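You operate a simulated robot arm through the tools that you are given. There is no shell and no other tool.

The job below is to be done with a simulated robot arm. You get a single attempt, and the scene is never put back.

## Task
Tip the boom microphone upright and swap its black foam cover for the blue one.
Fine: tighten the mic side knob again; stand the black foam cover on the long desk. Set down upright: black foam cover. Where these are worked on the way, their far stop is far enough and under half their travel is too little: mic side knob.
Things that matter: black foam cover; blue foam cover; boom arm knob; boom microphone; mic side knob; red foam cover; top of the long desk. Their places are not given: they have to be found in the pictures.

It is judged by the outcome, as a careful person would: the job done as asked, and still so three seconds after it is handed in. It fails if anything else is knocked over, pushed out of place, dropped, spilled or broken. A push-on lid holds only when it is set on centred and level and pressed home; a screw cap is set on level and turned clockwise until tight.

## Robot
A 6-joint arm with a two-finger gripper, fixed in place. Base frame: the origin is at the foot of the arm, x ahead of it, y to its left, z up. Readings come in m, rad, newtons and seconds.
Its first joint turns from -2.897 to 2.897 rad. Payload 2.45 kg.
The tool frame sits at the grasp point between the pads (the TCP): z along the fingers, y along the line on which they close. The tips reach 0.02 m beyond it. Largest opening 0.14 m; the body of the gripper starts 0.168 m behind the TCP.
Orientation is that of the tool frame in the base frame, as a unit quaternion [x, y, z, w]. With the fingers straight down and closing along the base's y, the tool's x points along the base's -x, its y along +y and its z along -z.

## Interface
- The arm moves only by the tool play_rows. Its argument "targets" is a list of rows, each an object of numbers (a shift or turn left out is 0, a gripper value left out holds the last): "dx", "dy", "dz": the shift along the tool's x, y, z in m; "wx", "wy", "wz": the turn, a rotation vector about the tool's x, y, z in rad; "claw": the opening in per cent of the stroke, from 0 (shut) to 100 (fully open). In form: [{"dx": .., "dy": .., "dz": .., "wx": .., "wy": .., "wz": .., "claw": ..}, ...]. A call has 1 to 20 rows; each row shifts and turns the commanded pose from where the row before left it, along the tool's axes as they then stand. Each row takes 0.2 s and may step no farther than 0.05 m and 0.15 rad from the row before; otherwise, or with a gripper value out of range, the whole call is refused. A pose out of reach is approached as far as the arm can. The call stops where the force on the tool passes 40 N (or 10 N more than at its start, if that is more) or the arm is blocked; 0.2 s more then pass. The fingers move at their own pace (about 0.045 m/s each) and stop on an object; they squeeze with about 33 N. The grip force told is the motor's: it shows also when the fingers shut on nothing. Time passes only in rows, and 0.2 s behind the last, so rows that do not move let the fingers close. It gives the time, the measured TCP pose, the force on the tool (base axes), the opening and the grip force at its end, in the units of the frame above (readings bear some noise), with the torque about the TCP (base axes, N m) and any sound that the robot's microphone picked up.
- Cameras (640 x 400 px; columns grow to the right, rows downward): "scene" is fixed at [0.0476, -0.6503, 1.4888]; the picture's right is [-0.18, -0.98, 0.00], its down [-0.61, 0.11, -0.78] and it looks along [0.77, -0.14, -0.62] (base axes); focal length 214 px, centre (320, 200). "wrist" rides on the gripper at [0.078, 0.011, -0.209] in the tool frame; the picture's right is [-0.14, 0.99, 0.00], its down [-0.92, -0.13, -0.37] and it looks along [-0.37, -0.05, 0.93] (tool axes); focal length 280 px, centre (320, 200).
- camera(camera): a new picture of that camera. The clock stands still meanwhile.
- point_at(camera, pixels): for up to 12 pixels [column, row] of the newest picture of that camera ("zoom" is the newest enlarged one), the place [x, y, z] in the base frame of the surface seen there, good to about 0.002 m. The clock stands still meanwhile.
- close_up(camera, box): a new picture of the part [left, top, right, bottom] of that camera's present view, enlarged. The clock stands still meanwhile.
- sign_off(): hands the job in; it is judged then, once.

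Unless the task says otherwise, let go and move clear before handing in.

The tools are called after "Call:" as name(argument=value, ...) on one line, values as JSON. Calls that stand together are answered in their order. play_rows: Moves the arm, as the interface text tells. Its arguments: {"type":"object","properties":{"targets":{"type":"array","items":{"type":"object","properties":{"dx":{"type":"number"},"dy":{"type":"number"},"dz":{"type":"number"},"wx":{"type":"number"},"wy":{"type":"number"},"wz":{"type":"number"},"claw":{"type":"number"}}}}},"required":["targets"]} The other tools are called the same way: camera (camera) takes a picture; point_at (camera, pixels) gives the place of the surface under pixels of a picture; close_up (camera, box) takes an enlarged picture of a part of a camera's view; sign_off () hands the job in.

At the start:

```text
clock: 0.0
ee_pos: [0.5278, 0.447, 1.3883]
tcp_rot: [0.0, 1.0, 0.0, -0.001]
wrist_force: [0.3, -1.0, 0.7]
torque: [0.01, 0.0, 0.0]
opening: 0.1401
grasp_force: 0.1
```

scene: 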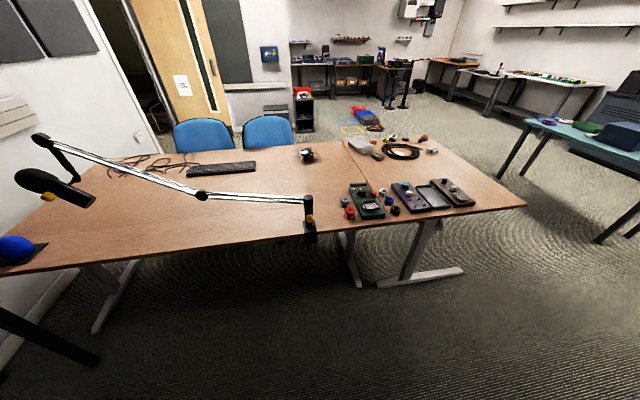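
wrist: 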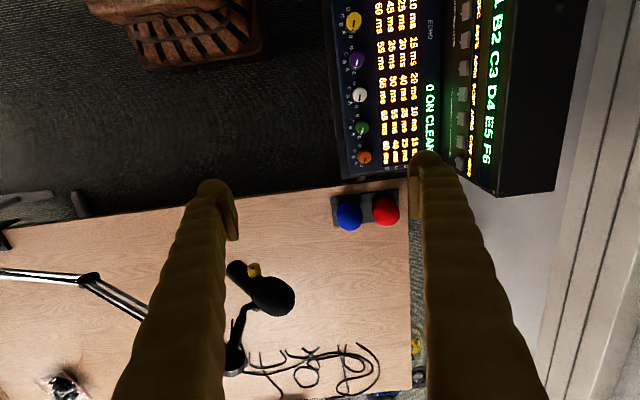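

The wrist picture shows the mic with its black foam near (270,295), a yellow knob at (254,269), and the blue and red covers at (348,215) and (385,210). I'll enlarge both views to read the details.

Call:
close_up(camera="wrist", box=[200, 170, 440, 390])

Call:
close_up(camera="scene", box=[0, 110, 220, 290])

Call:
point_at(camera="wrist", pixels=[[270, 295], [254, 269], [236, 270], [290, 300], [348, 215], [385, 210], [335, 225], [300, 260], [233, 360], [240, 320], [88, 280], [405, 225]])

Call:
point_at(camera="scene", pixels=[[40, 182], [47, 197], [75, 195], [85, 200], [25, 178], [60, 160], [42, 140], [15, 248], [35, 255], [200, 195], [310, 220], [120, 230]])

```text
1.82 times, centred on (320, 280) of wrist
```

zoom: 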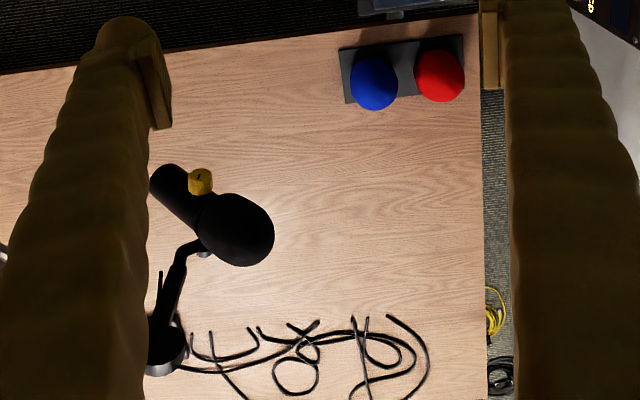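

```text
2.22 times, centred on (110, 200) of scene
```

zoom: 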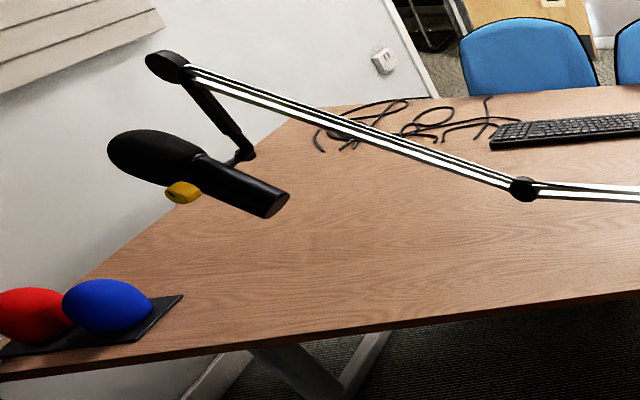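

```text
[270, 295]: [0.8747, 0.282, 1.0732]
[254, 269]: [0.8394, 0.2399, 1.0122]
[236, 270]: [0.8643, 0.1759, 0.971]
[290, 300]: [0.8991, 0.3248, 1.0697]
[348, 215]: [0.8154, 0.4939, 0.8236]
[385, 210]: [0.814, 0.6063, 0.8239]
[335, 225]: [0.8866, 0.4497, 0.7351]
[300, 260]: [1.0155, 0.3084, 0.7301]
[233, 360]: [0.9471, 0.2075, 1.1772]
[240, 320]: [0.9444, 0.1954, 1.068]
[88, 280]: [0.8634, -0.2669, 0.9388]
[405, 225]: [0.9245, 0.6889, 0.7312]
```

```text
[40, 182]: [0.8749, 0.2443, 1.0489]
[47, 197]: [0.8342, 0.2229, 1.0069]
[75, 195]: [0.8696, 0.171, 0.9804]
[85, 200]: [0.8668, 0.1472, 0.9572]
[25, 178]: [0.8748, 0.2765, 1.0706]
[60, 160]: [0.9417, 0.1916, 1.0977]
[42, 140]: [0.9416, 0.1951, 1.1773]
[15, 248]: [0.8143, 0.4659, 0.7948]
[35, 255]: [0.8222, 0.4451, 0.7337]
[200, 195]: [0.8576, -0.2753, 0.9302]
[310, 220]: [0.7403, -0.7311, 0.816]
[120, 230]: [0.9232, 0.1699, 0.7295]
```

The mic lies tilted in the y–z plane near x≈0.875, foam end up toward +y, with the yellow knob on its −x side at about (0.834, 0.223, 1.007). I'll turn the tool to point along +x, so I can look at the knob from the front.

Call:
play_rows(targets=[{"wy": -0.15}, {"wy": -0.15}, {"wy": -0.15}, {"wy": -0.15}, {"wy": -0.15}, {"wy": -0.15}, {"wy": -0.15}, {"wy": -0.15}, {"wy": -0.15}, {"wy": -0.15}, {"wy": -0.0708}, {}])

```text
clock: 2.6
ee_pos: [0.5276, 0.4481, 1.3881]
tcp_rot: [0.0, 0.707, 0.001, 0.708]
wrist_force: [-0.2, -0.9, 0.0]
torque: [-0.02, 0.02, 0.04]
opening: 0.1399
grasp_force: 0.0
```

The tool now points along +x. I'll move it in front of the mic, at about (0.62, 0.22, 0.99).

Call:
play_rows(targets=[{"dx": 0.03, "dy": -0.03, "dz": 0.01}, {"dx": 0.03, "dy": -0.03, "dz": 0.01}, {"dx": 0.035, "dy": -0.03, "dz": 0.01}, {"dx": 0.035, "dy": -0.03, "dz": 0.01}, {"dx": 0.035, "dy": -0.03, "dz": 0.01}, {"dx": 0.035, "dy": -0.03, "dz": 0.01}, {"dx": 0.04, "dy": -0.025, "dz": 0.01}, {"dx": 0.04, "dy": -0.023, "dz": 0.01}, {"dx": 0.04, "dz": 0.01}, {"dx": 0.04}, {"dx": 0.038}, {}])

Call:
camera(camera="wrist")

Call:
camera(camera="scene")

```text
clock: 5.2
ee_pos: [0.6969, 0.2903, 1.0424]
tcp_rot: [0.0, 0.707, 0.0, 0.707]
wrist_force: [0.3, 0.1, 0.3]
torque: [-0.01, 0.02, 0.0]
opening: 0.1399
grasp_force: 0.1
out of reach, approached as far as the arm can: row 6, 7, 8, 9, 10, 11
```

```text
taken
```

wrist: 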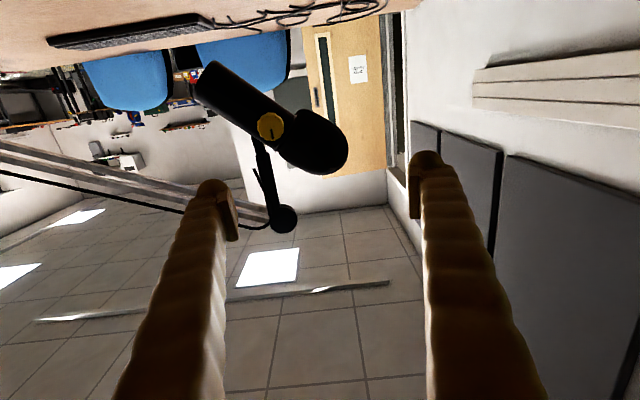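

```text
taken
```

scene: 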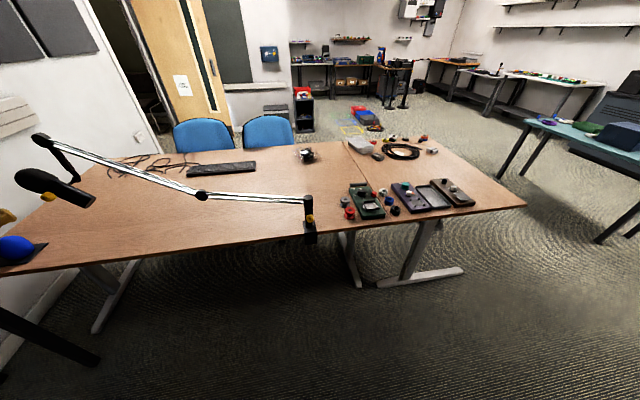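

The knob shows at (271,127) in the upside-down wrist view, with a dark mark on it. The arm could not get as close as x=0.62. I'll enlarge the mic and measure its points.

Call:
close_up(camera="wrist", box=[180, 50, 372, 250])

Call:
point_at(camera="wrist", pixels=[[271, 127], [262, 122], [215, 78], [240, 102], [290, 143], [310, 145], [330, 150], [343, 160], [325, 120], [305, 170], [268, 190], [283, 218]])

```text
2.00 times, centred on (276, 150) of wrist
```

zoom: 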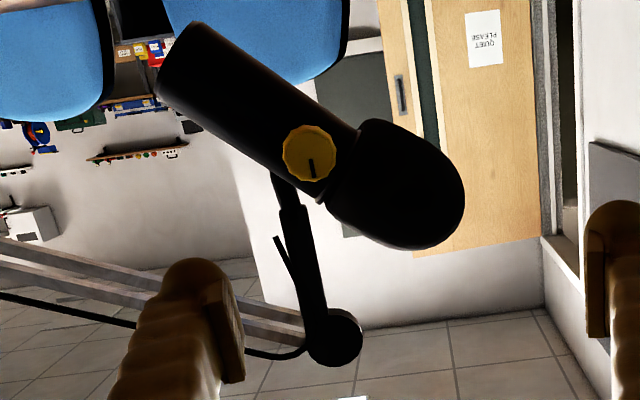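

```text
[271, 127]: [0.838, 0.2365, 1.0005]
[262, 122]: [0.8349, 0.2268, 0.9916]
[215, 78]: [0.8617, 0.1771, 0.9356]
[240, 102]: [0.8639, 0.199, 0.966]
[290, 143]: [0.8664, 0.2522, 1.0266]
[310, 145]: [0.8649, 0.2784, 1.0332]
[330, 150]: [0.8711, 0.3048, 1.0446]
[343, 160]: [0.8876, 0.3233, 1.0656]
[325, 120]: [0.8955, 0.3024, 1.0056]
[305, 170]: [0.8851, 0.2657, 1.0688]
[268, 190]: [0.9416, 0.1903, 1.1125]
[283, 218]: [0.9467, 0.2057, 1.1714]
```

The picture and depths put the knob face at about (0.836, 0.236, 1.000), the body axis at x≈0.89, and the mic about 52° off upright. I'll make one small forward step to learn where the commanded pose stands after the out-of-reach rows.

Call:
play_rows(targets=[{"dz": 0.04}, {}])

```text
clock: 5.8
ee_pos: [0.7392, 0.2918, 1.0445]
tcp_rot: [0.0, 0.707, 0.001, 0.707]
wrist_force: [0.2, 0.2, -0.6]
torque: [0.0, 0.01, 0.02]
opening: 0.1401
grasp_force: 0.1
```

The command restarts from the measured pose, so I'm at (0.739, 0.2915, 1.0445). I'll line up in front of the knob and narrow the fingers a bit.

Call:
play_rows(targets=[{"dx": 0.022, "dy": -0.028, "dz": 0.0, "claw": 60}, {"dx": 0.022, "dy": -0.027, "dz": 0.02}, {"dz": 0.01}, {}, {}])

Call:
camera(camera="wrist")

Call:
close_up(camera="scene", box=[0, 120, 128, 220])

```text
clock: 7.0
ee_pos: [0.7757, 0.2526, 1.0323]
tcp_rot: [-0.003, 0.709, -0.005, 0.706]
wrist_force: [0.3, 0.3, 0.0]
torque: [0.01, 0.01, -0.01]
opening: 0.0839
grasp_force: 0.0
out of reach, approached as far as the arm can: row 1, 2, 3
```

```text
taken
```

wrist: 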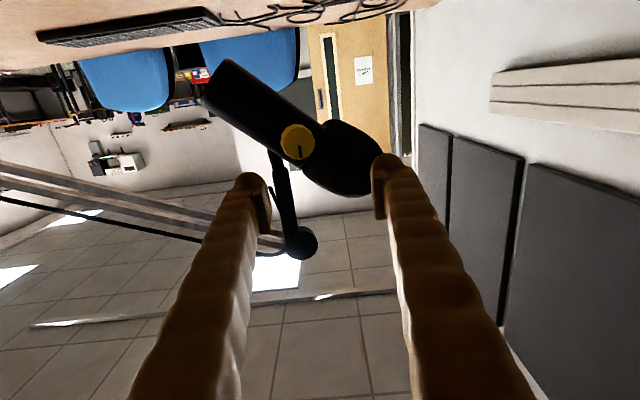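

```text
4.00 times, centred on (64, 170) of scene
```

zoom: 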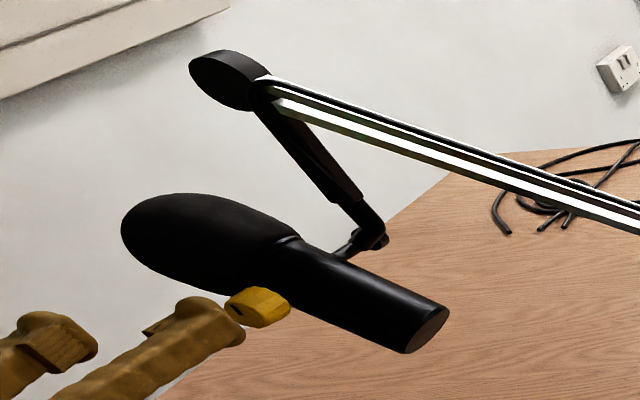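

The arm stopped at (0.776, 0.253, 1.032), an inner reach limit when the tool is level. The grasp itself needs a larger radius, so I'll go forward a little first and then lower, with the tips still short of the knob.

Call:
play_rows(targets=[{"dz": 0.02, "wz": 0.011, "wy": -0.004}, {"dx": 0.016, "dy": -0.008}, {"dx": 0.016, "dy": -0.008}, {}])

Call:
camera(camera="wrist")

```text
clock: 8.0
ee_pos: [0.8041, 0.2512, 1.0247]
tcp_rot: [0.0, 0.708, -0.006, 0.706]
wrist_force: [0.6, 0.2, -0.4]
torque: [-0.03, 0.0, 0.01]
opening: 0.0841
grasp_force: 0.0
out of reach, approached as far as the arm can: row 1, 2, 3
```

```text
taken
```

wrist: 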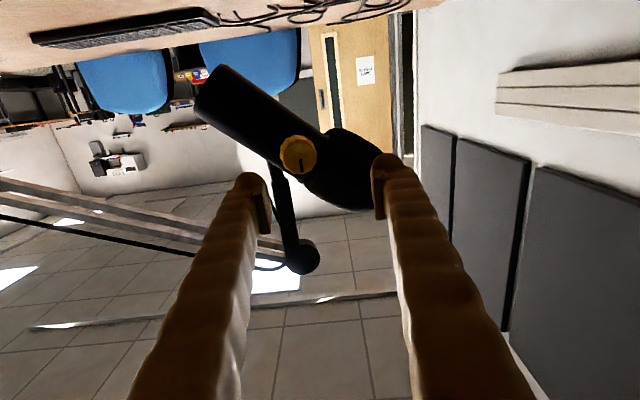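

The arm is still stopped at y≈0.251, z≈1.025, which looks like a wrist-bend limit for a level tool this low. I'll pitch the tool slightly down and see whether that frees it.

Call:
play_rows(targets=[{"wy": 0.1, "dz": -0.01}, {"dx": 0.01, "dy": -0.007}, {"dx": 0.01, "dy": -0.007}, {}])

```text
clock: 9.0
ee_pos: [0.792, 0.2409, 1.0095]
tcp_rot: [0.003, 0.742, -0.001, 0.671]
wrist_force: [-0.1, -0.1, 0.5]
torque: [-0.01, 0.0, 0.0]
opening: 0.0841
grasp_force: 0.0
out of reach, approached as far as the arm can: row 3
```

Pitching down 0.1 rad freed it; it is now at (0.792, 0.241, 1.0095). I'll look closely to place the knob's axis exactly.

Call:
camera(camera="wrist")

Call:
close_up(camera="wrist", box=[240, 110, 368, 190])

Call:
point_at(camera="zoom", pixels=[[200, 200], [220, 200], [240, 200], [260, 200], [280, 200], [300, 200], [320, 200], [340, 200], [290, 150], [290, 250], [290, 280], [290, 120]])

```text
taken
```

wrist: 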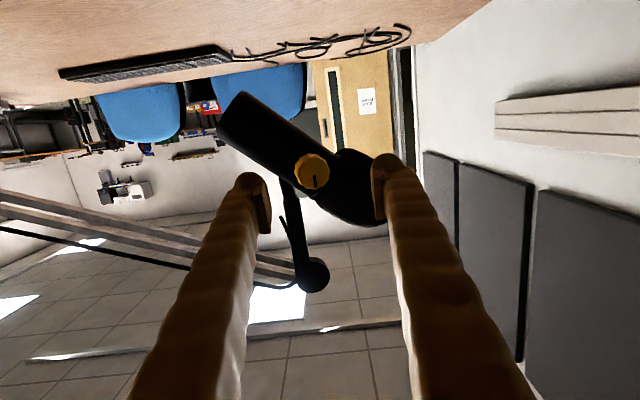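

```text
5.00 times, centred on (304, 150) of wrist
```

zoom: 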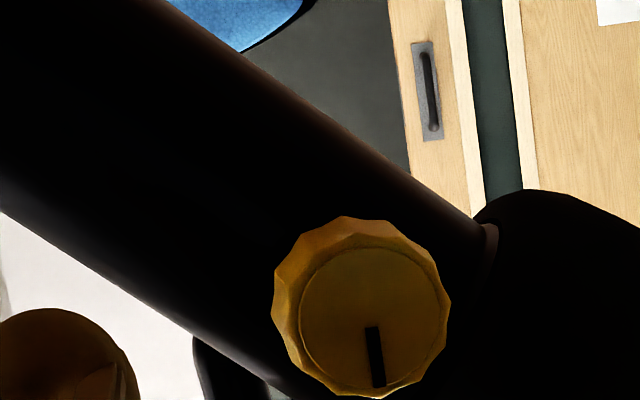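

```text
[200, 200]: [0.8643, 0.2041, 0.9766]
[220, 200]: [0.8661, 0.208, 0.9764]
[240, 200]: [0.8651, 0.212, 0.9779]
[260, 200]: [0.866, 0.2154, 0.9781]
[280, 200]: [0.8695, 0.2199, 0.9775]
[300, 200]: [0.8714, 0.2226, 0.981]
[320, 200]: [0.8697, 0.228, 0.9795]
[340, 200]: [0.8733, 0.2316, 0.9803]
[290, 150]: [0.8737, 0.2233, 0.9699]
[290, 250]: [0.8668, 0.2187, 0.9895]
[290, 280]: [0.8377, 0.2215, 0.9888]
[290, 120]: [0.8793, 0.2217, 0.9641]
```

Call:
point_at(camera="zoom", pixels=[[372, 320], [302, 320], [446, 320], [372, 252], [372, 390], [330, 270], [420, 370], [282, 310], [292, 345], [345, 222], [378, 355], [500, 330]])

```text
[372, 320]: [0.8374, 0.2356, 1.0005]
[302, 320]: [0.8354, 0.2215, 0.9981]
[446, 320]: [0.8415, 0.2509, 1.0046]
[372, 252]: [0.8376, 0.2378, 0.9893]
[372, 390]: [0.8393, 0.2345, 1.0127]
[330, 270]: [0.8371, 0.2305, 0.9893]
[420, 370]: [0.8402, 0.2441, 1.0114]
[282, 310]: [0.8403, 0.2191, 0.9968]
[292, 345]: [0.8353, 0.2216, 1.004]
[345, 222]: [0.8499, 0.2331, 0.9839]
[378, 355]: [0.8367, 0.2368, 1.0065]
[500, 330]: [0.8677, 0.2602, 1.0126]
```

The knob face is centred at (0.837, 0.236, 1.0005) with a radius of about 16 mm, and the body ridge sits behind it at x≈0.864. I'll advance around the knob and check before closing.

Call:
play_rows(targets=[{"dx": 0.0, "dy": -0.003, "dz": 0.015}, {"dx": 0.003, "dy": -0.002, "dz": 0.015}, {"dx": 0.002, "dz": 0.012}, {}])

Call:
close_up(camera="wrist", box=[220, 80, 412, 240])

Call:
close_up(camera="scene", box=[0, 130, 110, 220])

```text
clock: 10.0
ee_pos: [0.8345, 0.2358, 1.0025]
tcp_rot: [0.002, 0.741, 0.0, 0.672]
wrist_force: [0.8, -0.3, 0.3]
torque: [0.01, 0.0, -0.02]
opening: 0.0839
grasp_force: 0.1
```

```text
2.50 times, centred on (316, 160) of wrist
```

zoom: 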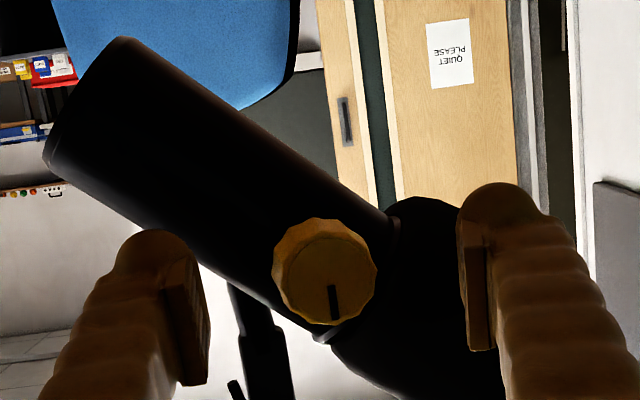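

```text
4.44 times, centred on (55, 175) of scene
```

zoom: 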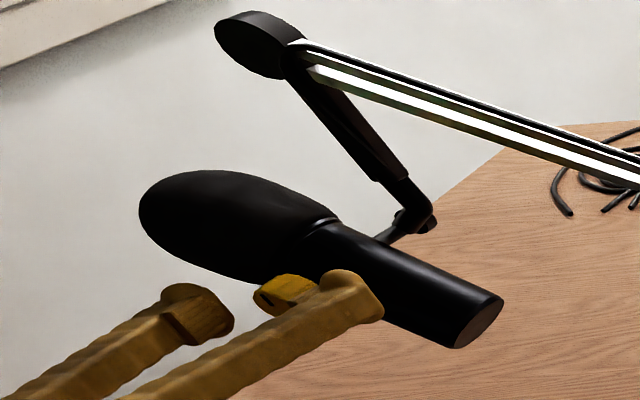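

The fingers straddle the knob at (0.8345, 0.2358, 1.0025). Before closing I'll try to bring the tool closer to level.

Call:
play_rows(targets=[{"wy": -0.03}, {"wy": -0.03}, {}])

```text
clock: 10.8
ee_pos: [0.838, 0.2447, 1.0125]
tcp_rot: [0.002, 0.721, -0.003, 0.693]
wrist_force: [0.4, -0.3, -0.2]
torque: [0.03, 0.02, 0.0]
opening: 0.0839
grasp_force: 0.1
out of reach, approached as far as the arm can: row 1, 2
```

Leveling pushes it out of position, so a pitch of about 0.1 rad it is. I'll go back to that, recentre on the knob and close.

Call:
play_rows(targets=[{"wy": 0.065}, {"dx": 0.006, "dy": -0.0045, "dz": -0.0015}, {"dx": 0.006, "dy": -0.0042, "dz": -0.001}, {}, {}])

```text
clock: 12.0
ee_pos: [0.8342, 0.2365, 1.0019]
tcp_rot: [0.003, 0.743, 0.0, 0.67]
wrist_force: [0.7, 0.4, -0.3]
torque: [0.0, -0.01, 0.02]
opening: 0.0841
grasp_force: 0.2
```

I'm back at (0.8342, 0.2365, 1.0019) with the pitch restored. Closing on the knob.

Call:
play_rows(targets=[{"claw": 0}, {}, {}, {}, {}, {}])

Call:
close_up(camera="wrist", box=[220, 80, 412, 240])

```text
clock: 13.4
ee_pos: [0.8341, 0.235, 1.0011]
tcp_rot: [0.004, 0.744, 0.0, 0.669]
wrist_force: [-1.0, -40.2, 2.8]
torque: [-0.09, -0.07, -0.78]
opening: 0.0317
grasp_force: 45.5
```

```text
2.50 times, centred on (316, 160) of wrist
```

zoom: 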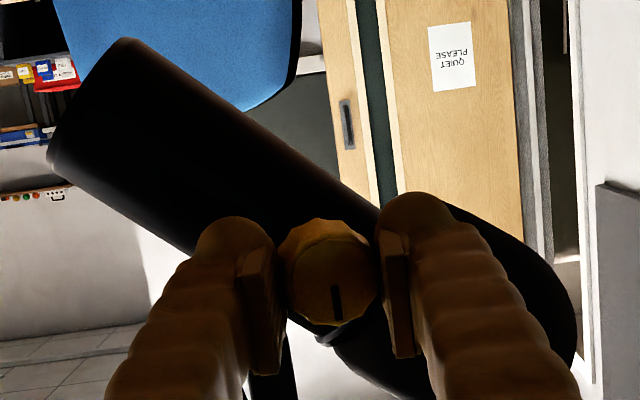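

The knob is gripped at an opening of 31.7 mm, but there is a 40 N side load in −y, so I'm slightly off-centre. I'll nudge the tool in −y to relieve it.

Call:
play_rows(targets=[{"dy": -0.001}, {}])

```text
clock: 14.0
ee_pos: [0.8351, 0.2352, 1.0029]
tcp_rot: [0.003, 0.744, 0.0, 0.669]
wrist_force: [-3.6, -38.6, -0.8]
torque: [-0.05, 0.05, -0.76]
opening: 0.0318
grasp_force: 44.2
```

The side load has barely changed (−38.6 N). I'll nudge it further.

Call:
play_rows(targets=[{"dy": -0.0015}, {}])

```text
clock: 14.6
ee_pos: [0.8355, 0.2351, 1.0027]
tcp_rot: [0.001, 0.743, 0.001, 0.669]
wrist_force: [-5.1, -16.7, -5.0]
torque: [-0.03, 0.11, -0.59]
opening: 0.0317
grasp_force: 45.0
```

The load fell to −16.7 N. One more small nudge.

Call:
play_rows(targets=[{"dy": -0.001}, {}])

```text
clock: 15.2
ee_pos: [0.8352, 0.2342, 1.002]
tcp_rot: [0.001, 0.744, 0.001, 0.669]
wrist_force: [-1.9, 7.8, -11.5]
torque: [0.06, 0.14, -0.3]
opening: 0.0316
grasp_force: 44.7
```

The side force is now small. I'll start loosening counter-clockwise (−wz), in small steps.

Call:
play_rows(targets=[{"wz": -0.08}, {"wz": -0.08}, {"wz": -0.08}, {"wz": -0.08}, {"wz": -0.08}])

Call:
close_up(camera="wrist", box=[220, 80, 412, 240])

Call:
close_up(camera="scene", box=[0, 130, 110, 220])

```text
clock: 16.1
ee_pos: [0.8358, 0.2347, 1.0013]
tcp_rot: [-0.087, 0.736, -0.074, 0.667]
wrist_force: [2.0, 6.9, -1.1]
torque: [0.0, -0.18, -0.29]
opening: 0.0319
grasp_force: 44.4
stopped in row 4: the force on the tool passed its limit at 42 N (the readings are from after the stop); the commanded pose is now the measured one
```

```text
2.50 times, centred on (316, 160) of wrist
```

zoom: 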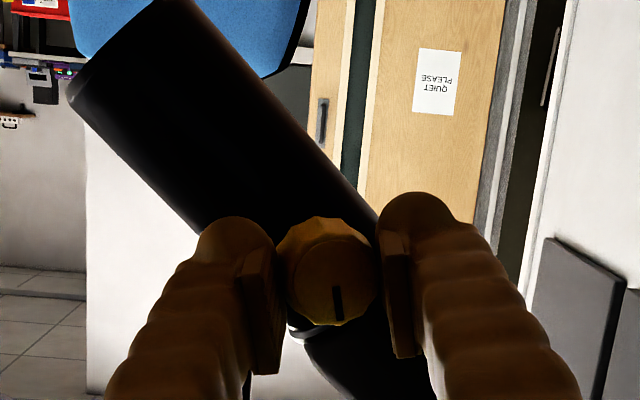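

```text
4.44 times, centred on (55, 175) of scene
```

zoom: 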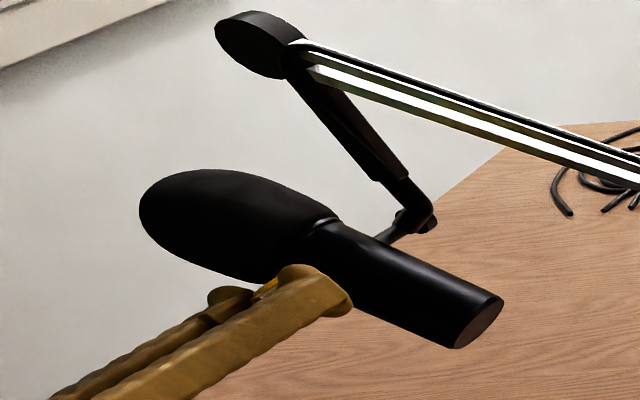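

The knob's mark turned with the gripper, by about 0.24 rad so far, and the mic has not moved. The misalignment causes brief force spikes, so I'll go on in smaller steps.

Call:
play_rows(targets=[{"wz": -0.06}, {"wz": -0.06}, {"wz": -0.06}, {"wz": -0.06}, {"wz": -0.06}, {}])

```text
clock: 17.4
ee_pos: [0.8352, 0.2348, 1.0015]
tcp_rot: [-0.195, 0.715, -0.174, 0.648]
wrist_force: [0.1, 13.0, -5.3]
torque: [-0.04, -0.3, -0.22]
opening: 0.0319
grasp_force: 45.5
```

Turned to about 0.53 rad with low forces; carrying on.

Call:
play_rows(targets=[{"wz": -0.06}, {"wz": -0.06}, {"wz": -0.06}, {"wz": -0.06}, {"wz": -0.06}, {"wz": -0.06}, {"wz": -0.06}, {"wz": -0.06}, {}])

Call:
close_up(camera="wrist", box=[220, 80, 412, 240])

```text
clock: 19.4
ee_pos: [0.8353, 0.2353, 1.0014]
tcp_rot: [-0.361, 0.649, -0.322, 0.588]
wrist_force: [-0.4, 15.1, -22.0]
torque: [-0.02, -0.2, 0.06]
opening: 0.0316
grasp_force: 45.0
```

```text
2.50 times, centred on (316, 160) of wrist
```

zoom: 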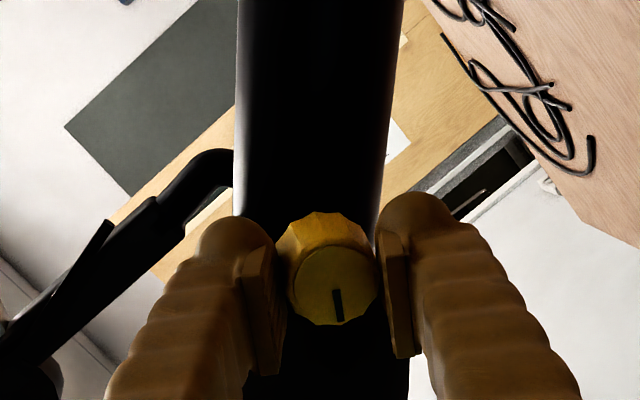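

The roll is about 1.0 rad, the knob is following and there is no stop yet. Carrying on.

Call:
play_rows(targets=[{"wz": -0.06}, {"wz": -0.06}, {"wz": -0.06}, {"wz": -0.06}, {"wz": -0.06}, {"wz": -0.06}, {"wz": -0.06}, {"wz": -0.06}, {}])

Call:
close_up(camera="wrist", box=[220, 80, 412, 240])

Call:
close_up(camera="scene", box=[0, 130, 110, 220])

```text
clock: 21.4
ee_pos: [0.835, 0.2351, 1.0006]
tcp_rot: [-0.504, 0.543, -0.455, 0.494]
wrist_force: [2.1, 10.3, -16.6]
torque: [0.0, -0.05, 0.23]
opening: 0.0311
grasp_force: 45.3
```

```text
2.50 times, centred on (316, 160) of wrist
```

zoom: 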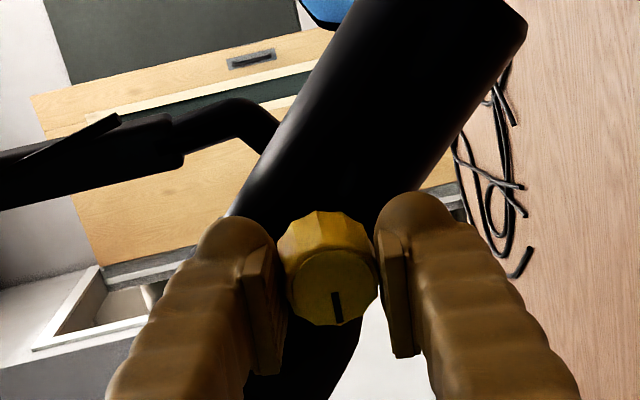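

```text
4.44 times, centred on (55, 175) of scene
```

zoom: 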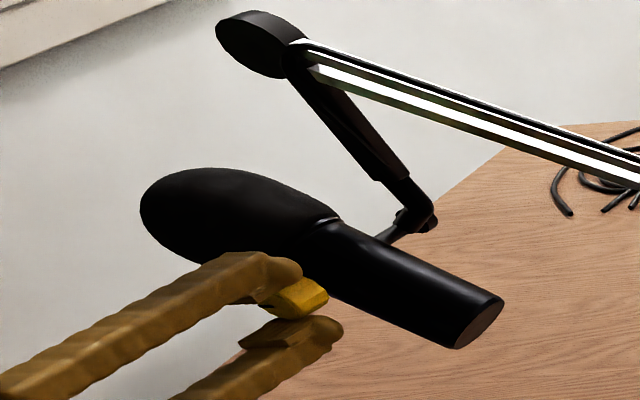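

At about 1.49 rad the knob still turns and the mic is still in place. Carrying on to look for the far stop.

Call:
play_rows(targets=[{"wz": -0.06}, {"wz": -0.06}, {"wz": -0.06}, {"wz": -0.06}, {"wz": -0.06}, {"wz": -0.06}, {"wz": -0.06}, {"wz": -0.06}, {}])

Call:
close_up(camera="wrist", box=[220, 80, 412, 240])

Call:
close_up(camera="scene", box=[0, 130, 110, 220])

```text
clock: 23.4
ee_pos: [0.835, 0.2337, 1.0019]
tcp_rot: [0.619, -0.408, 0.558, -0.372]
wrist_force: [-0.6, 1.9, -22.8]
torque: [0.43, 0.08, 0.05]
opening: 0.0306
grasp_force: 44.6
```

```text
2.50 times, centred on (316, 160) of wrist
```

zoom: 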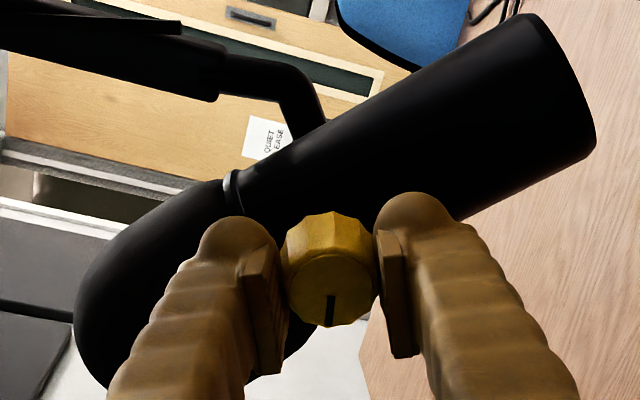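

```text
4.44 times, centred on (55, 175) of scene
```

zoom: 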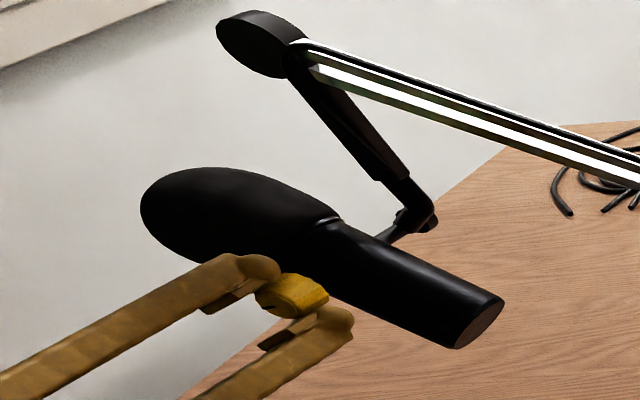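

At about 1.97 rad a reaction torque of 0.43 N·m about x has appeared, which may be the stop. I'll turn a little more to check.

Call:
play_rows(targets=[{"wz": -0.05}, {"wz": -0.05}, {"wz": -0.05}, {}])

Call:
close_up(camera="wrist", box=[220, 80, 412, 240])

```text
clock: 24.4
ee_pos: [0.8352, 0.2345, 1.0023]
tcp_rot: [0.648, -0.361, 0.585, -0.329]
wrist_force: [-4.0, -4.0, -15.5]
torque: [0.56, 0.11, -0.1]
opening: 0.0308
grasp_force: 45.4
```

```text
2.50 times, centred on (316, 160) of wrist
```

zoom: 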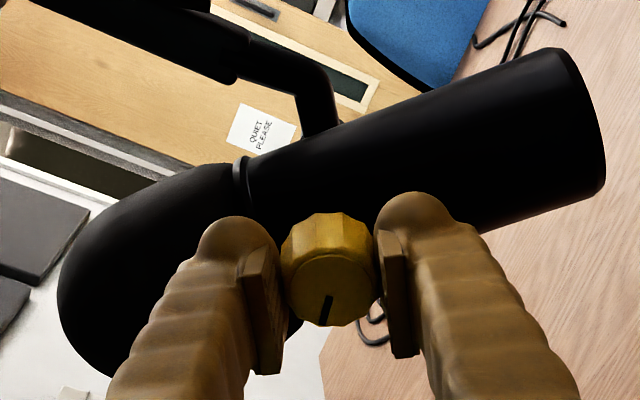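

The mark is now slipping against the pads, so the knob is at its far (loose) stop after about 1.9 rad. I'll release, back off, and check that the mic holds its place.

Call:
play_rows(targets=[{"claw": 45}, {}, {}, {}, {"dz": -0.02}, {"dz": -0.02}, {"dz": -0.01}, {}])

Call:
close_up(camera="scene", box=[0, 130, 110, 220])

Call:
camera(camera="wrist")

```text
clock: 26.2
ee_pos: [0.7874, 0.2339, 1.0063]
tcp_rot: [0.648, -0.361, 0.585, -0.329]
wrist_force: [-0.1, -0.5, 0.5]
torque: [0.03, 0.0, -0.01]
opening: 0.0627
grasp_force: 0.2
```

```text
4.44 times, centred on (55, 175) of scene
```

zoom: 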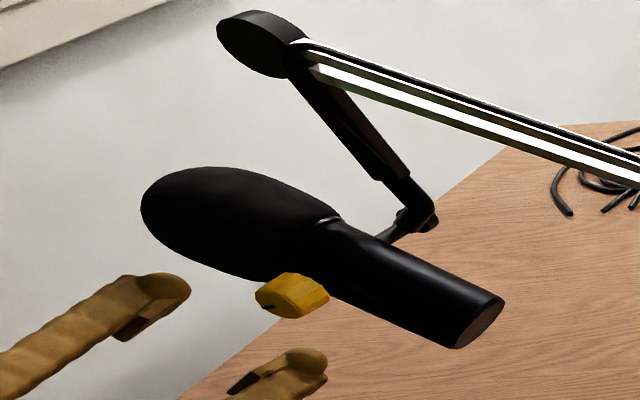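

```text
taken
```

wrist: 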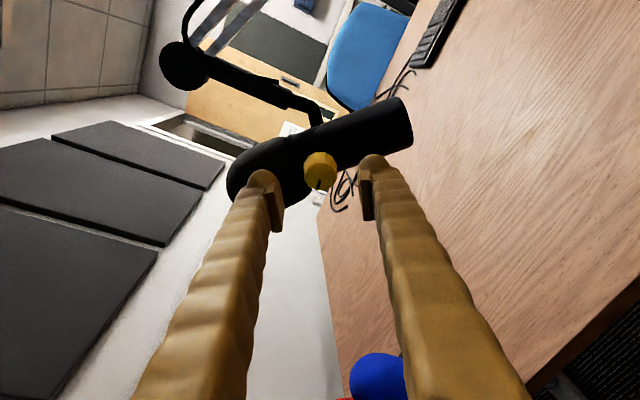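

The mic stays put after release. I'll roll on to −π so the camera sits on top, pitch down to about 0.3 rad, and look again.

Call:
play_rows(targets=[{"wz": -0.146, "dz": -0.01}, {"wz": -0.146}, {"wz": -0.146}, {"wz": -0.146}, {"wz": -0.146}, {"wz": -0.146}, {"wz": -0.142}, {"wy": -0.1}, {"wy": -0.1, "claw": 100}, {}, {}])

Call:
camera(camera="wrist")

```text
clock: 28.6
ee_pos: [0.7755, 0.2338, 1.0084]
tcp_rot: [0.805, 0.001, 0.593, -0.003]
wrist_force: [0.2, 0.4, 0.4]
torque: [0.02, -0.01, 0.0]
opening: 0.1336
grasp_force: 0.0
```

```text
taken
```

wrist: 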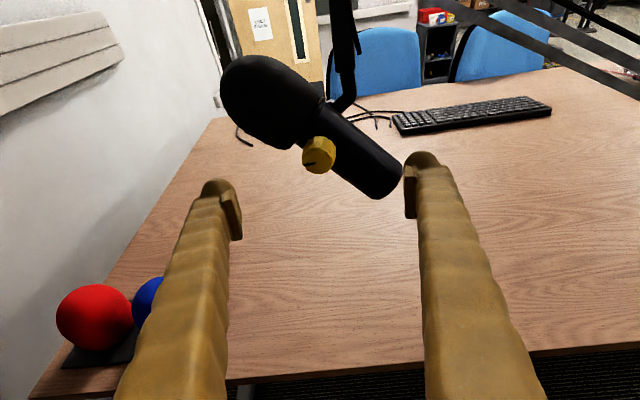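

The view is upright now. I'll measure the tail end, body edges and foam.

Call:
close_up(camera="wrist", box=[200, 30, 440, 210])

Call:
point_at(camera="wrist", pixels=[[398, 172], [380, 196], [391, 182], [375, 175], [360, 160], [350, 150], [360, 178], [380, 150], [300, 100], [250, 90], [228, 80], [330, 110]])

```text
2.22 times, centred on (320, 120) of wrist
```

zoom: 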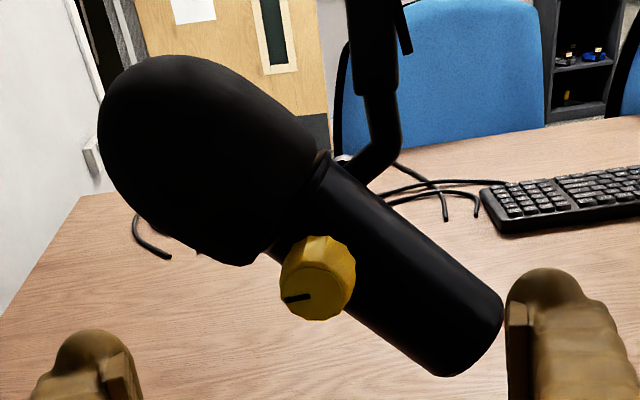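

```text
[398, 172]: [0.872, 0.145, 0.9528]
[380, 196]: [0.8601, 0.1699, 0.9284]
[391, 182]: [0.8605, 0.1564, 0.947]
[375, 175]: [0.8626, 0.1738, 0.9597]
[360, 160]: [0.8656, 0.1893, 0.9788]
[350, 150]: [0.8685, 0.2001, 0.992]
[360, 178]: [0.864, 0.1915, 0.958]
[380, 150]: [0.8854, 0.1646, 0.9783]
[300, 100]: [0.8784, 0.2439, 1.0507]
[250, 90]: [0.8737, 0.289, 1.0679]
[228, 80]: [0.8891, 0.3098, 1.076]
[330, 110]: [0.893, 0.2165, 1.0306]
```

The tail end is centred near (0.887, 0.157, 0.94) with a radius of about 26 mm. I'll lower the open gripper in front of the tail, with one finger beyond the −y side, and check that it's reachable.

Call:
play_rows(targets=[{"dx": -0.028, "dy": 0.022, "dz": 0.016, "claw": 100}, {"dx": -0.028, "dy": 0.022, "dz": 0.0166}, {}])

Call:
camera(camera="wrist")

```text
clock: 29.4
ee_pos: [0.7918, 0.1893, 0.9435]
tcp_rot: [0.805, 0.001, 0.593, -0.002]
wrist_force: [0.4, -0.9, -0.1]
torque: [0.02, -0.03, 0.01]
opening: 0.14
grasp_force: 0.2
```

```text
taken
```

wrist: 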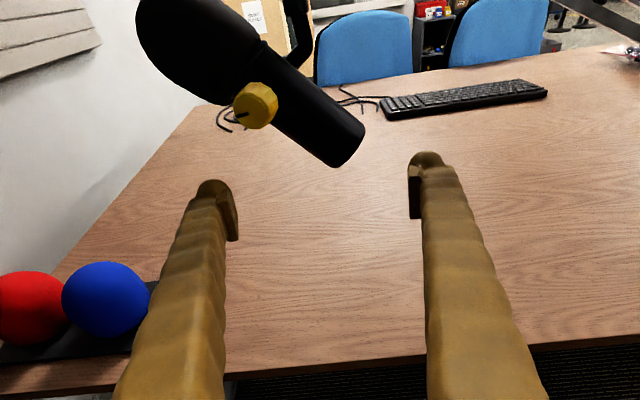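

Reachable, and the tail lies between the fingers' lines. I'll slide straight in along +x by 0.08 m.

Call:
play_rows(targets=[{"dx": 0.0059, "dz": 0.0191}, {"dx": 0.0059, "dz": 0.0191}, {"dx": 0.0059, "dz": 0.0191}, {"dx": 0.0059, "dz": 0.0191}, {}])

Call:
camera(camera="wrist")

Call:
close_up(camera="scene", box=[0, 130, 110, 220])

```text
clock: 30.6
ee_pos: [0.8715, 0.191, 0.9456]
tcp_rot: [0.805, 0.001, 0.593, -0.002]
wrist_force: [0.5, -0.1, -0.7]
torque: [-0.02, -0.01, -0.01]
opening: 0.14
grasp_force: 0.0
```

```text
taken
```

wrist: 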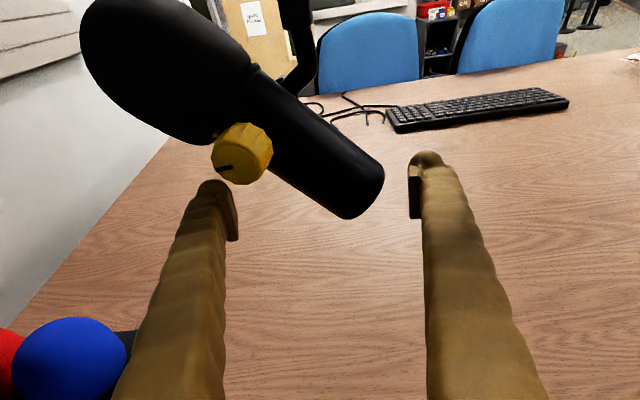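

```text
4.44 times, centred on (55, 175) of scene
```

zoom: 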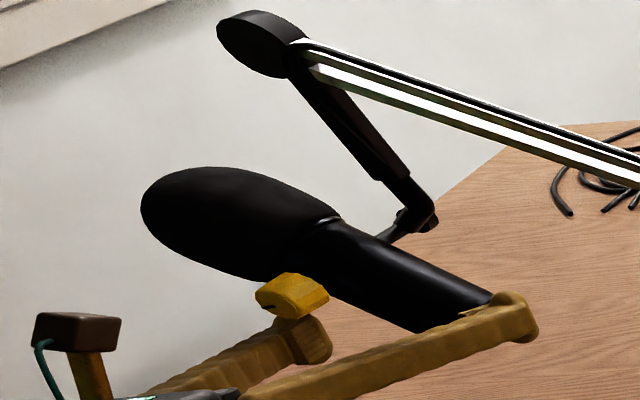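

The −y finger is just beyond the tail and nothing is touching. I'll push in +y, gently.

Call:
play_rows(targets=[{"dy": -0.01}, {"dy": -0.01}, {"dy": -0.008}, {"dy": -0.008}, {"dy": -0.008}, {}])

Call:
camera(camera="wrist")

```text
clock: 32.0
ee_pos: [0.8696, 0.2358, 0.9447]
tcp_rot: [0.806, 0.0, 0.592, -0.002]
wrist_force: [0.5, 0.4, 0.8]
torque: [0.02, -0.01, -0.02]
opening: 0.1402
grasp_force: 0.0
```

```text
taken
```

wrist: 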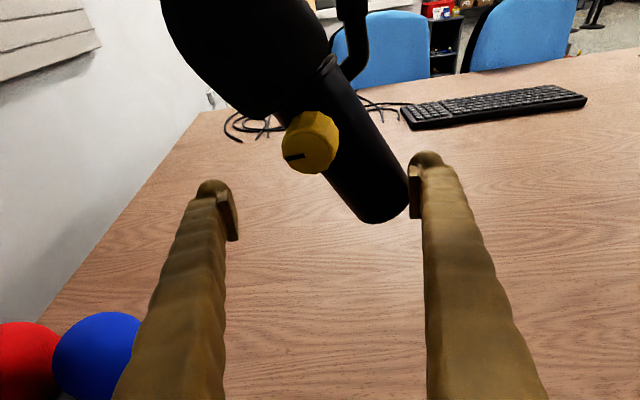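

The mic swings freely, with almost no force. Carrying on with the push.

Call:
play_rows(targets=[{"dy": -0.008}, {"dy": -0.008}, {"dy": -0.008}, {"dy": -0.008}, {"dy": -0.004}, {}])

Call:
camera(camera="wrist")

Call:
close_up(camera="scene", box=[0, 110, 110, 220])

```text
clock: 33.5
ee_pos: [0.8694, 0.2703, 0.9448]
tcp_rot: [0.804, 0.001, 0.594, -0.003]
wrist_force: [-0.8, -3.2, -0.7]
torque: [0.02, 0.0, -0.09]
opening: 0.14
grasp_force: 0.0
```

```text
taken
```

wrist: 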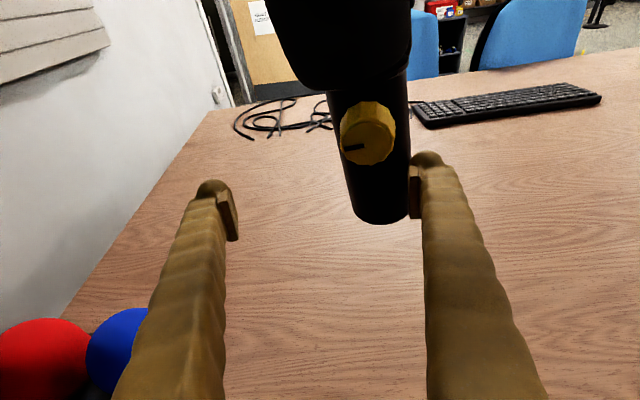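

```text
3.64 times, centred on (55, 165) of scene
```

zoom: 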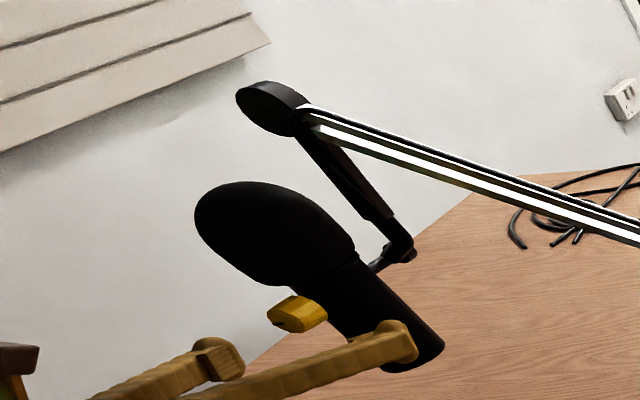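

It's close to upright. I'll push a little more and then measure the silhouette.

Call:
play_rows(targets=[{"dy": -0.004}, {"dy": -0.003}, {}])

Call:
close_up(camera="wrist", box=[250, 60, 450, 240])

Call:
point_at(camera="zoom", pixels=[[250, 200], [260, 300], [270, 400], [300, 110], [380, 110], [300, 200], [300, 300], [340, 400], [340, 480], [480, 200], [350, 20], [450, 20]])

```text
clock: 34.2
ee_pos: [0.8702, 0.2766, 0.944]
tcp_rot: [0.805, 0.001, 0.593, -0.003]
wrist_force: [-9.0, -17.2, -4.5]
torque: [0.43, -0.03, -0.91]
opening: 0.1404
grasp_force: 0.2
```

```text
2.22 times, centred on (350, 150) of wrist
```

zoom: 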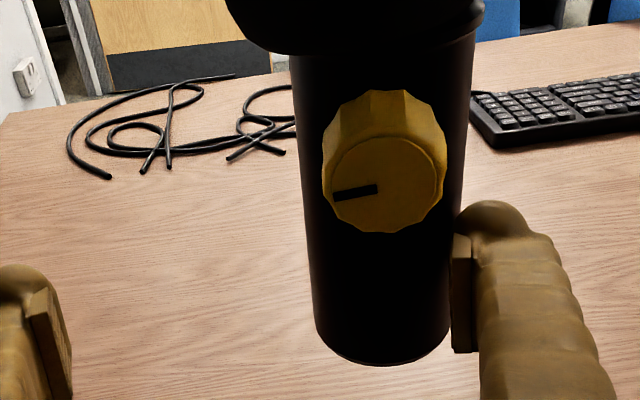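

```text
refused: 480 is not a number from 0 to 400
```

A resisting force of 17 N has appeared, so the mic has probably reached its upright stop. I'll measure the body edges.

Call:
point_at(camera="zoom", pixels=[[305, 120], [313, 200], [320, 300], [460, 120], [453, 200], [380, 345], [380, 300], [380, 270], [380, 70], [400, 40], [340, 40], [385, 185]])

Call:
play_rows(targets=[{"dy": 0.004}, {"dy": 0.006}, {}])

Call:
close_up(camera="scene", box=[0, 110, 110, 220])

Call:
camera(camera="wrist")

```text
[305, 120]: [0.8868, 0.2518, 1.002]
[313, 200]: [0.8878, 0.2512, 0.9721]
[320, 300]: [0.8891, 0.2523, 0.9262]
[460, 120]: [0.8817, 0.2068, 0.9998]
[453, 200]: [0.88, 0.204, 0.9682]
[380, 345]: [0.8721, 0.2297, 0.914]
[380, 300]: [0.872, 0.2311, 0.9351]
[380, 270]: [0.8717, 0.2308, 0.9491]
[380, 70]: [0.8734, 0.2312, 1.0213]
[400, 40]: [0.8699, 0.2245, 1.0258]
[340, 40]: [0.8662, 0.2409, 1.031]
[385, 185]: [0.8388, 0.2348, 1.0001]
```

```text
clock: 35.0
ee_pos: [0.8692, 0.2685, 0.9468]
tcp_rot: [0.805, 0.001, 0.594, -0.002]
wrist_force: [-0.4, -0.3, 0.8]
torque: [0.01, -0.01, 0.0]
opening: 0.1401
grasp_force: 0.1
```

```text
3.64 times, centred on (55, 165) of scene
```

zoom: 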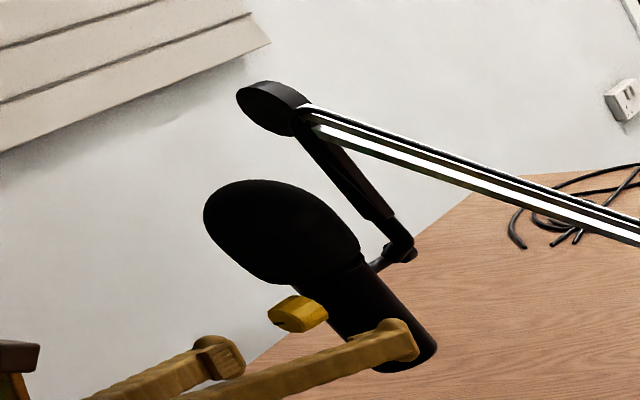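

```text
taken
```

wrist: 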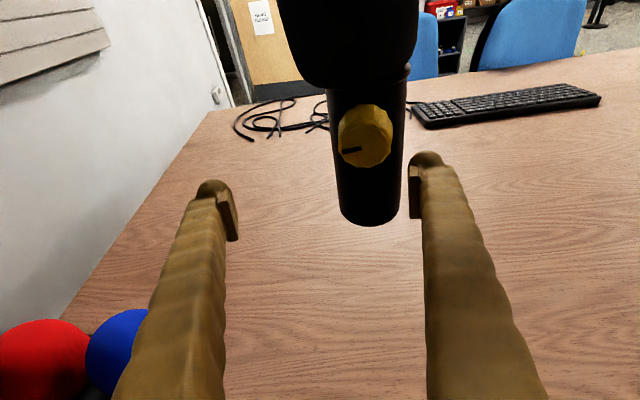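

The body's +y edge reads y=0.2518, 0.2512 and 0.2523 from z=1.00 down to 0.926, so the mic is vertical. The depths also show the knob's axis is yawed about 0.1 rad. I'll back out and re-check that the mic stays upright.

Call:
play_rows(targets=[{"dx": -0.0059, "dz": -0.0191}, {"dx": -0.0059, "dz": -0.0191}, {"dx": -0.0059, "dz": -0.0191}, {"dx": -0.0059, "dz": -0.0191}, {"dx": -0.0059, "dz": -0.0191}, {}])

Call:
camera(camera="wrist")

Call:
close_up(camera="wrist", box=[230, 0, 430, 160])

```text
clock: 36.5
ee_pos: [0.7694, 0.2692, 0.9451]
tcp_rot: [0.805, 0.002, 0.594, -0.003]
wrist_force: [0.1, -0.9, 0.1]
torque: [-0.01, 0.01, 0.02]
opening: 0.1397
grasp_force: 0.0
```

```text
taken
```

wrist: 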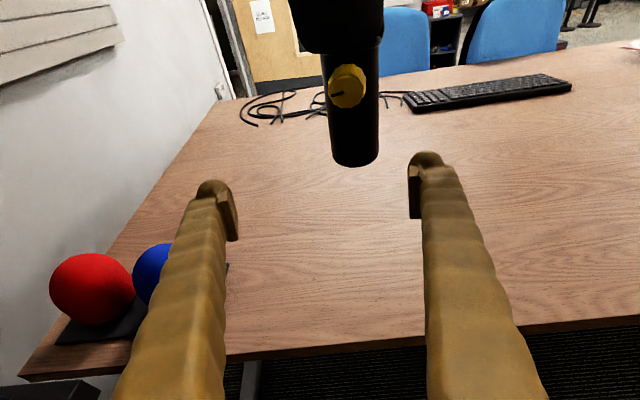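

```text
2.50 times, centred on (330, 80) of wrist
```

zoom: 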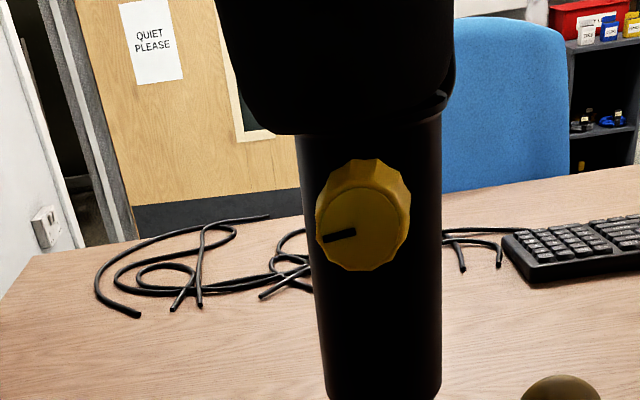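

The mic stays upright and the knob face points a bit toward +y. I'll measure the knob's face and the body to get its axis.

Call:
point_at(camera="zoom", pixels=[[327, 230], [400, 230], [363, 196], [363, 262], [363, 228], [304, 160], [316, 300], [322, 370], [438, 160], [436, 300], [378, 320], [376, 360]])

```text
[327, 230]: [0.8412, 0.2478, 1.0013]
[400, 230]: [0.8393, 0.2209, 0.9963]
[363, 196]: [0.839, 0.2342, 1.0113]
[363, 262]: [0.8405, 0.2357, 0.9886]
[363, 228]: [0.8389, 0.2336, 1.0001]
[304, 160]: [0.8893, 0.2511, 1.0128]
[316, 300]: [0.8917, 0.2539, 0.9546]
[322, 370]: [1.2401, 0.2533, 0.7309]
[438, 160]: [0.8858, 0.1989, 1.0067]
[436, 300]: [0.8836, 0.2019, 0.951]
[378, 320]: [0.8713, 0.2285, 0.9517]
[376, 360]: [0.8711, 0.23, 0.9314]
```

By the vanishing-point check the body is within about 1° of vertical. For tightening I'll move up in front of the knob with pitch 0.1 and yaw −0.1, so the tool lies along the knob's axis.

Call:
play_rows(targets=[{"dx": 0.028, "dy": 0.0145, "dz": -0.004, "claw": 60}, {"dx": 0.028, "dy": 0.0145, "dz": -0.003}, {"wy": 0.1}, {"wy": 0.1}, {"wx": -0.0995, "wz": 0.01}, {}])

Call:
camera(camera="wrist")

Call:
close_up(camera="wrist", box=[250, 90, 410, 190])

```text
clock: 37.9
ee_pos: [0.7801, 0.2382, 1.0004]
tcp_rot: [0.74, -0.036, 0.671, 0.031]
wrist_force: [0.9, 0.3, 0.3]
torque: [0.04, -0.01, -0.03]
opening: 0.084
grasp_force: 0.1
```

```text
taken
```

wrist: 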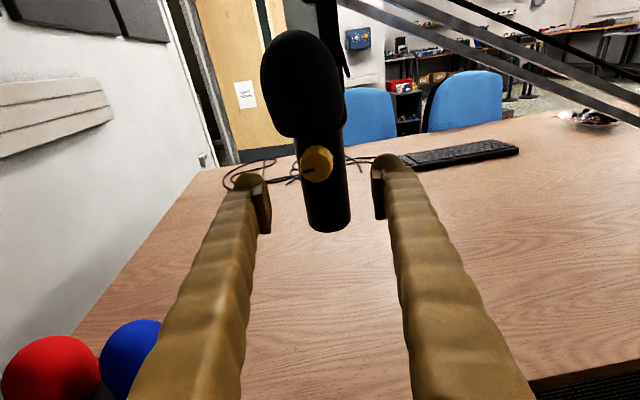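

```text
4.00 times, centred on (330, 140) of wrist
```

zoom: 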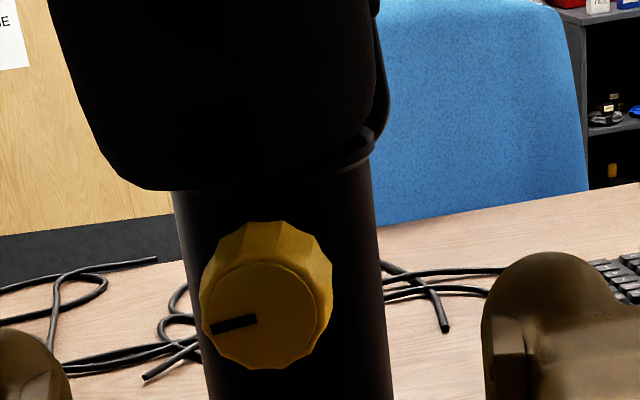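

I'm in position at (0.780, 0.238, 1.000). I'll measure the knob again before moving in.

Call:
point_at(camera="zoom", pixels=[[263, 315], [215, 315], [312, 315], [263, 270], [263, 360], [215, 265], [325, 255], [275, 228], [200, 230], [370, 230], [150, 180], [375, 60]])

```text
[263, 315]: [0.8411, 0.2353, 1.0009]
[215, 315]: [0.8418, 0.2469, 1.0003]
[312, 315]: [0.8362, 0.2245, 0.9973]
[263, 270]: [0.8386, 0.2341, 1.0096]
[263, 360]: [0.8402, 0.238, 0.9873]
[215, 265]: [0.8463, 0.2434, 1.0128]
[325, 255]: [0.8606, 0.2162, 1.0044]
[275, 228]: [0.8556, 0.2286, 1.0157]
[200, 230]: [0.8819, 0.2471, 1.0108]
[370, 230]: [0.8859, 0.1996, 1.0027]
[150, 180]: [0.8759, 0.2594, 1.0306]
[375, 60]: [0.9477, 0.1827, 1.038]
```

The knob's axis is yawed nearer 0.17 rad, with the face centre at (0.840, 0.2355, 1.000). I'll add that yaw, align, and slide on.

Call:
play_rows(targets=[{"wx": -0.07, "dy": -0.007}, {}, {"dz": 0.018, "dx": 0.0018}, {"dz": 0.018, "dx": 0.0018}, {"dz": 0.0165, "dx": 0.0016}, {}])

Call:
close_up(camera="wrist", box=[220, 100, 420, 240])

```text
clock: 39.2
ee_pos: [0.8337, 0.2364, 1.0]
tcp_rot: [0.739, -0.059, 0.669, 0.056]
wrist_force: [0.3, 0.8, -0.8]
torque: [-0.01, 0.02, -0.04]
opening: 0.0839
grasp_force: 0.1
```

```text
2.86 times, centred on (320, 170) of wrist
```

zoom: 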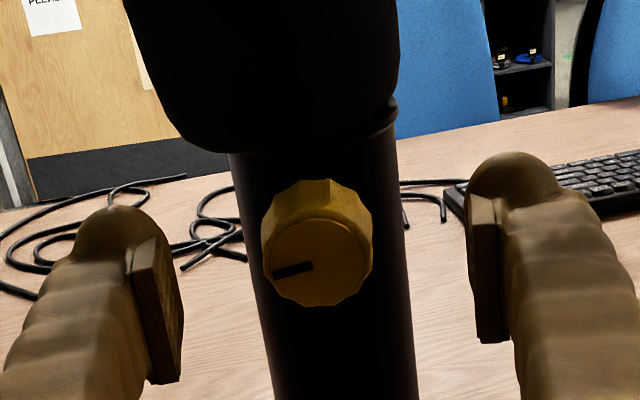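

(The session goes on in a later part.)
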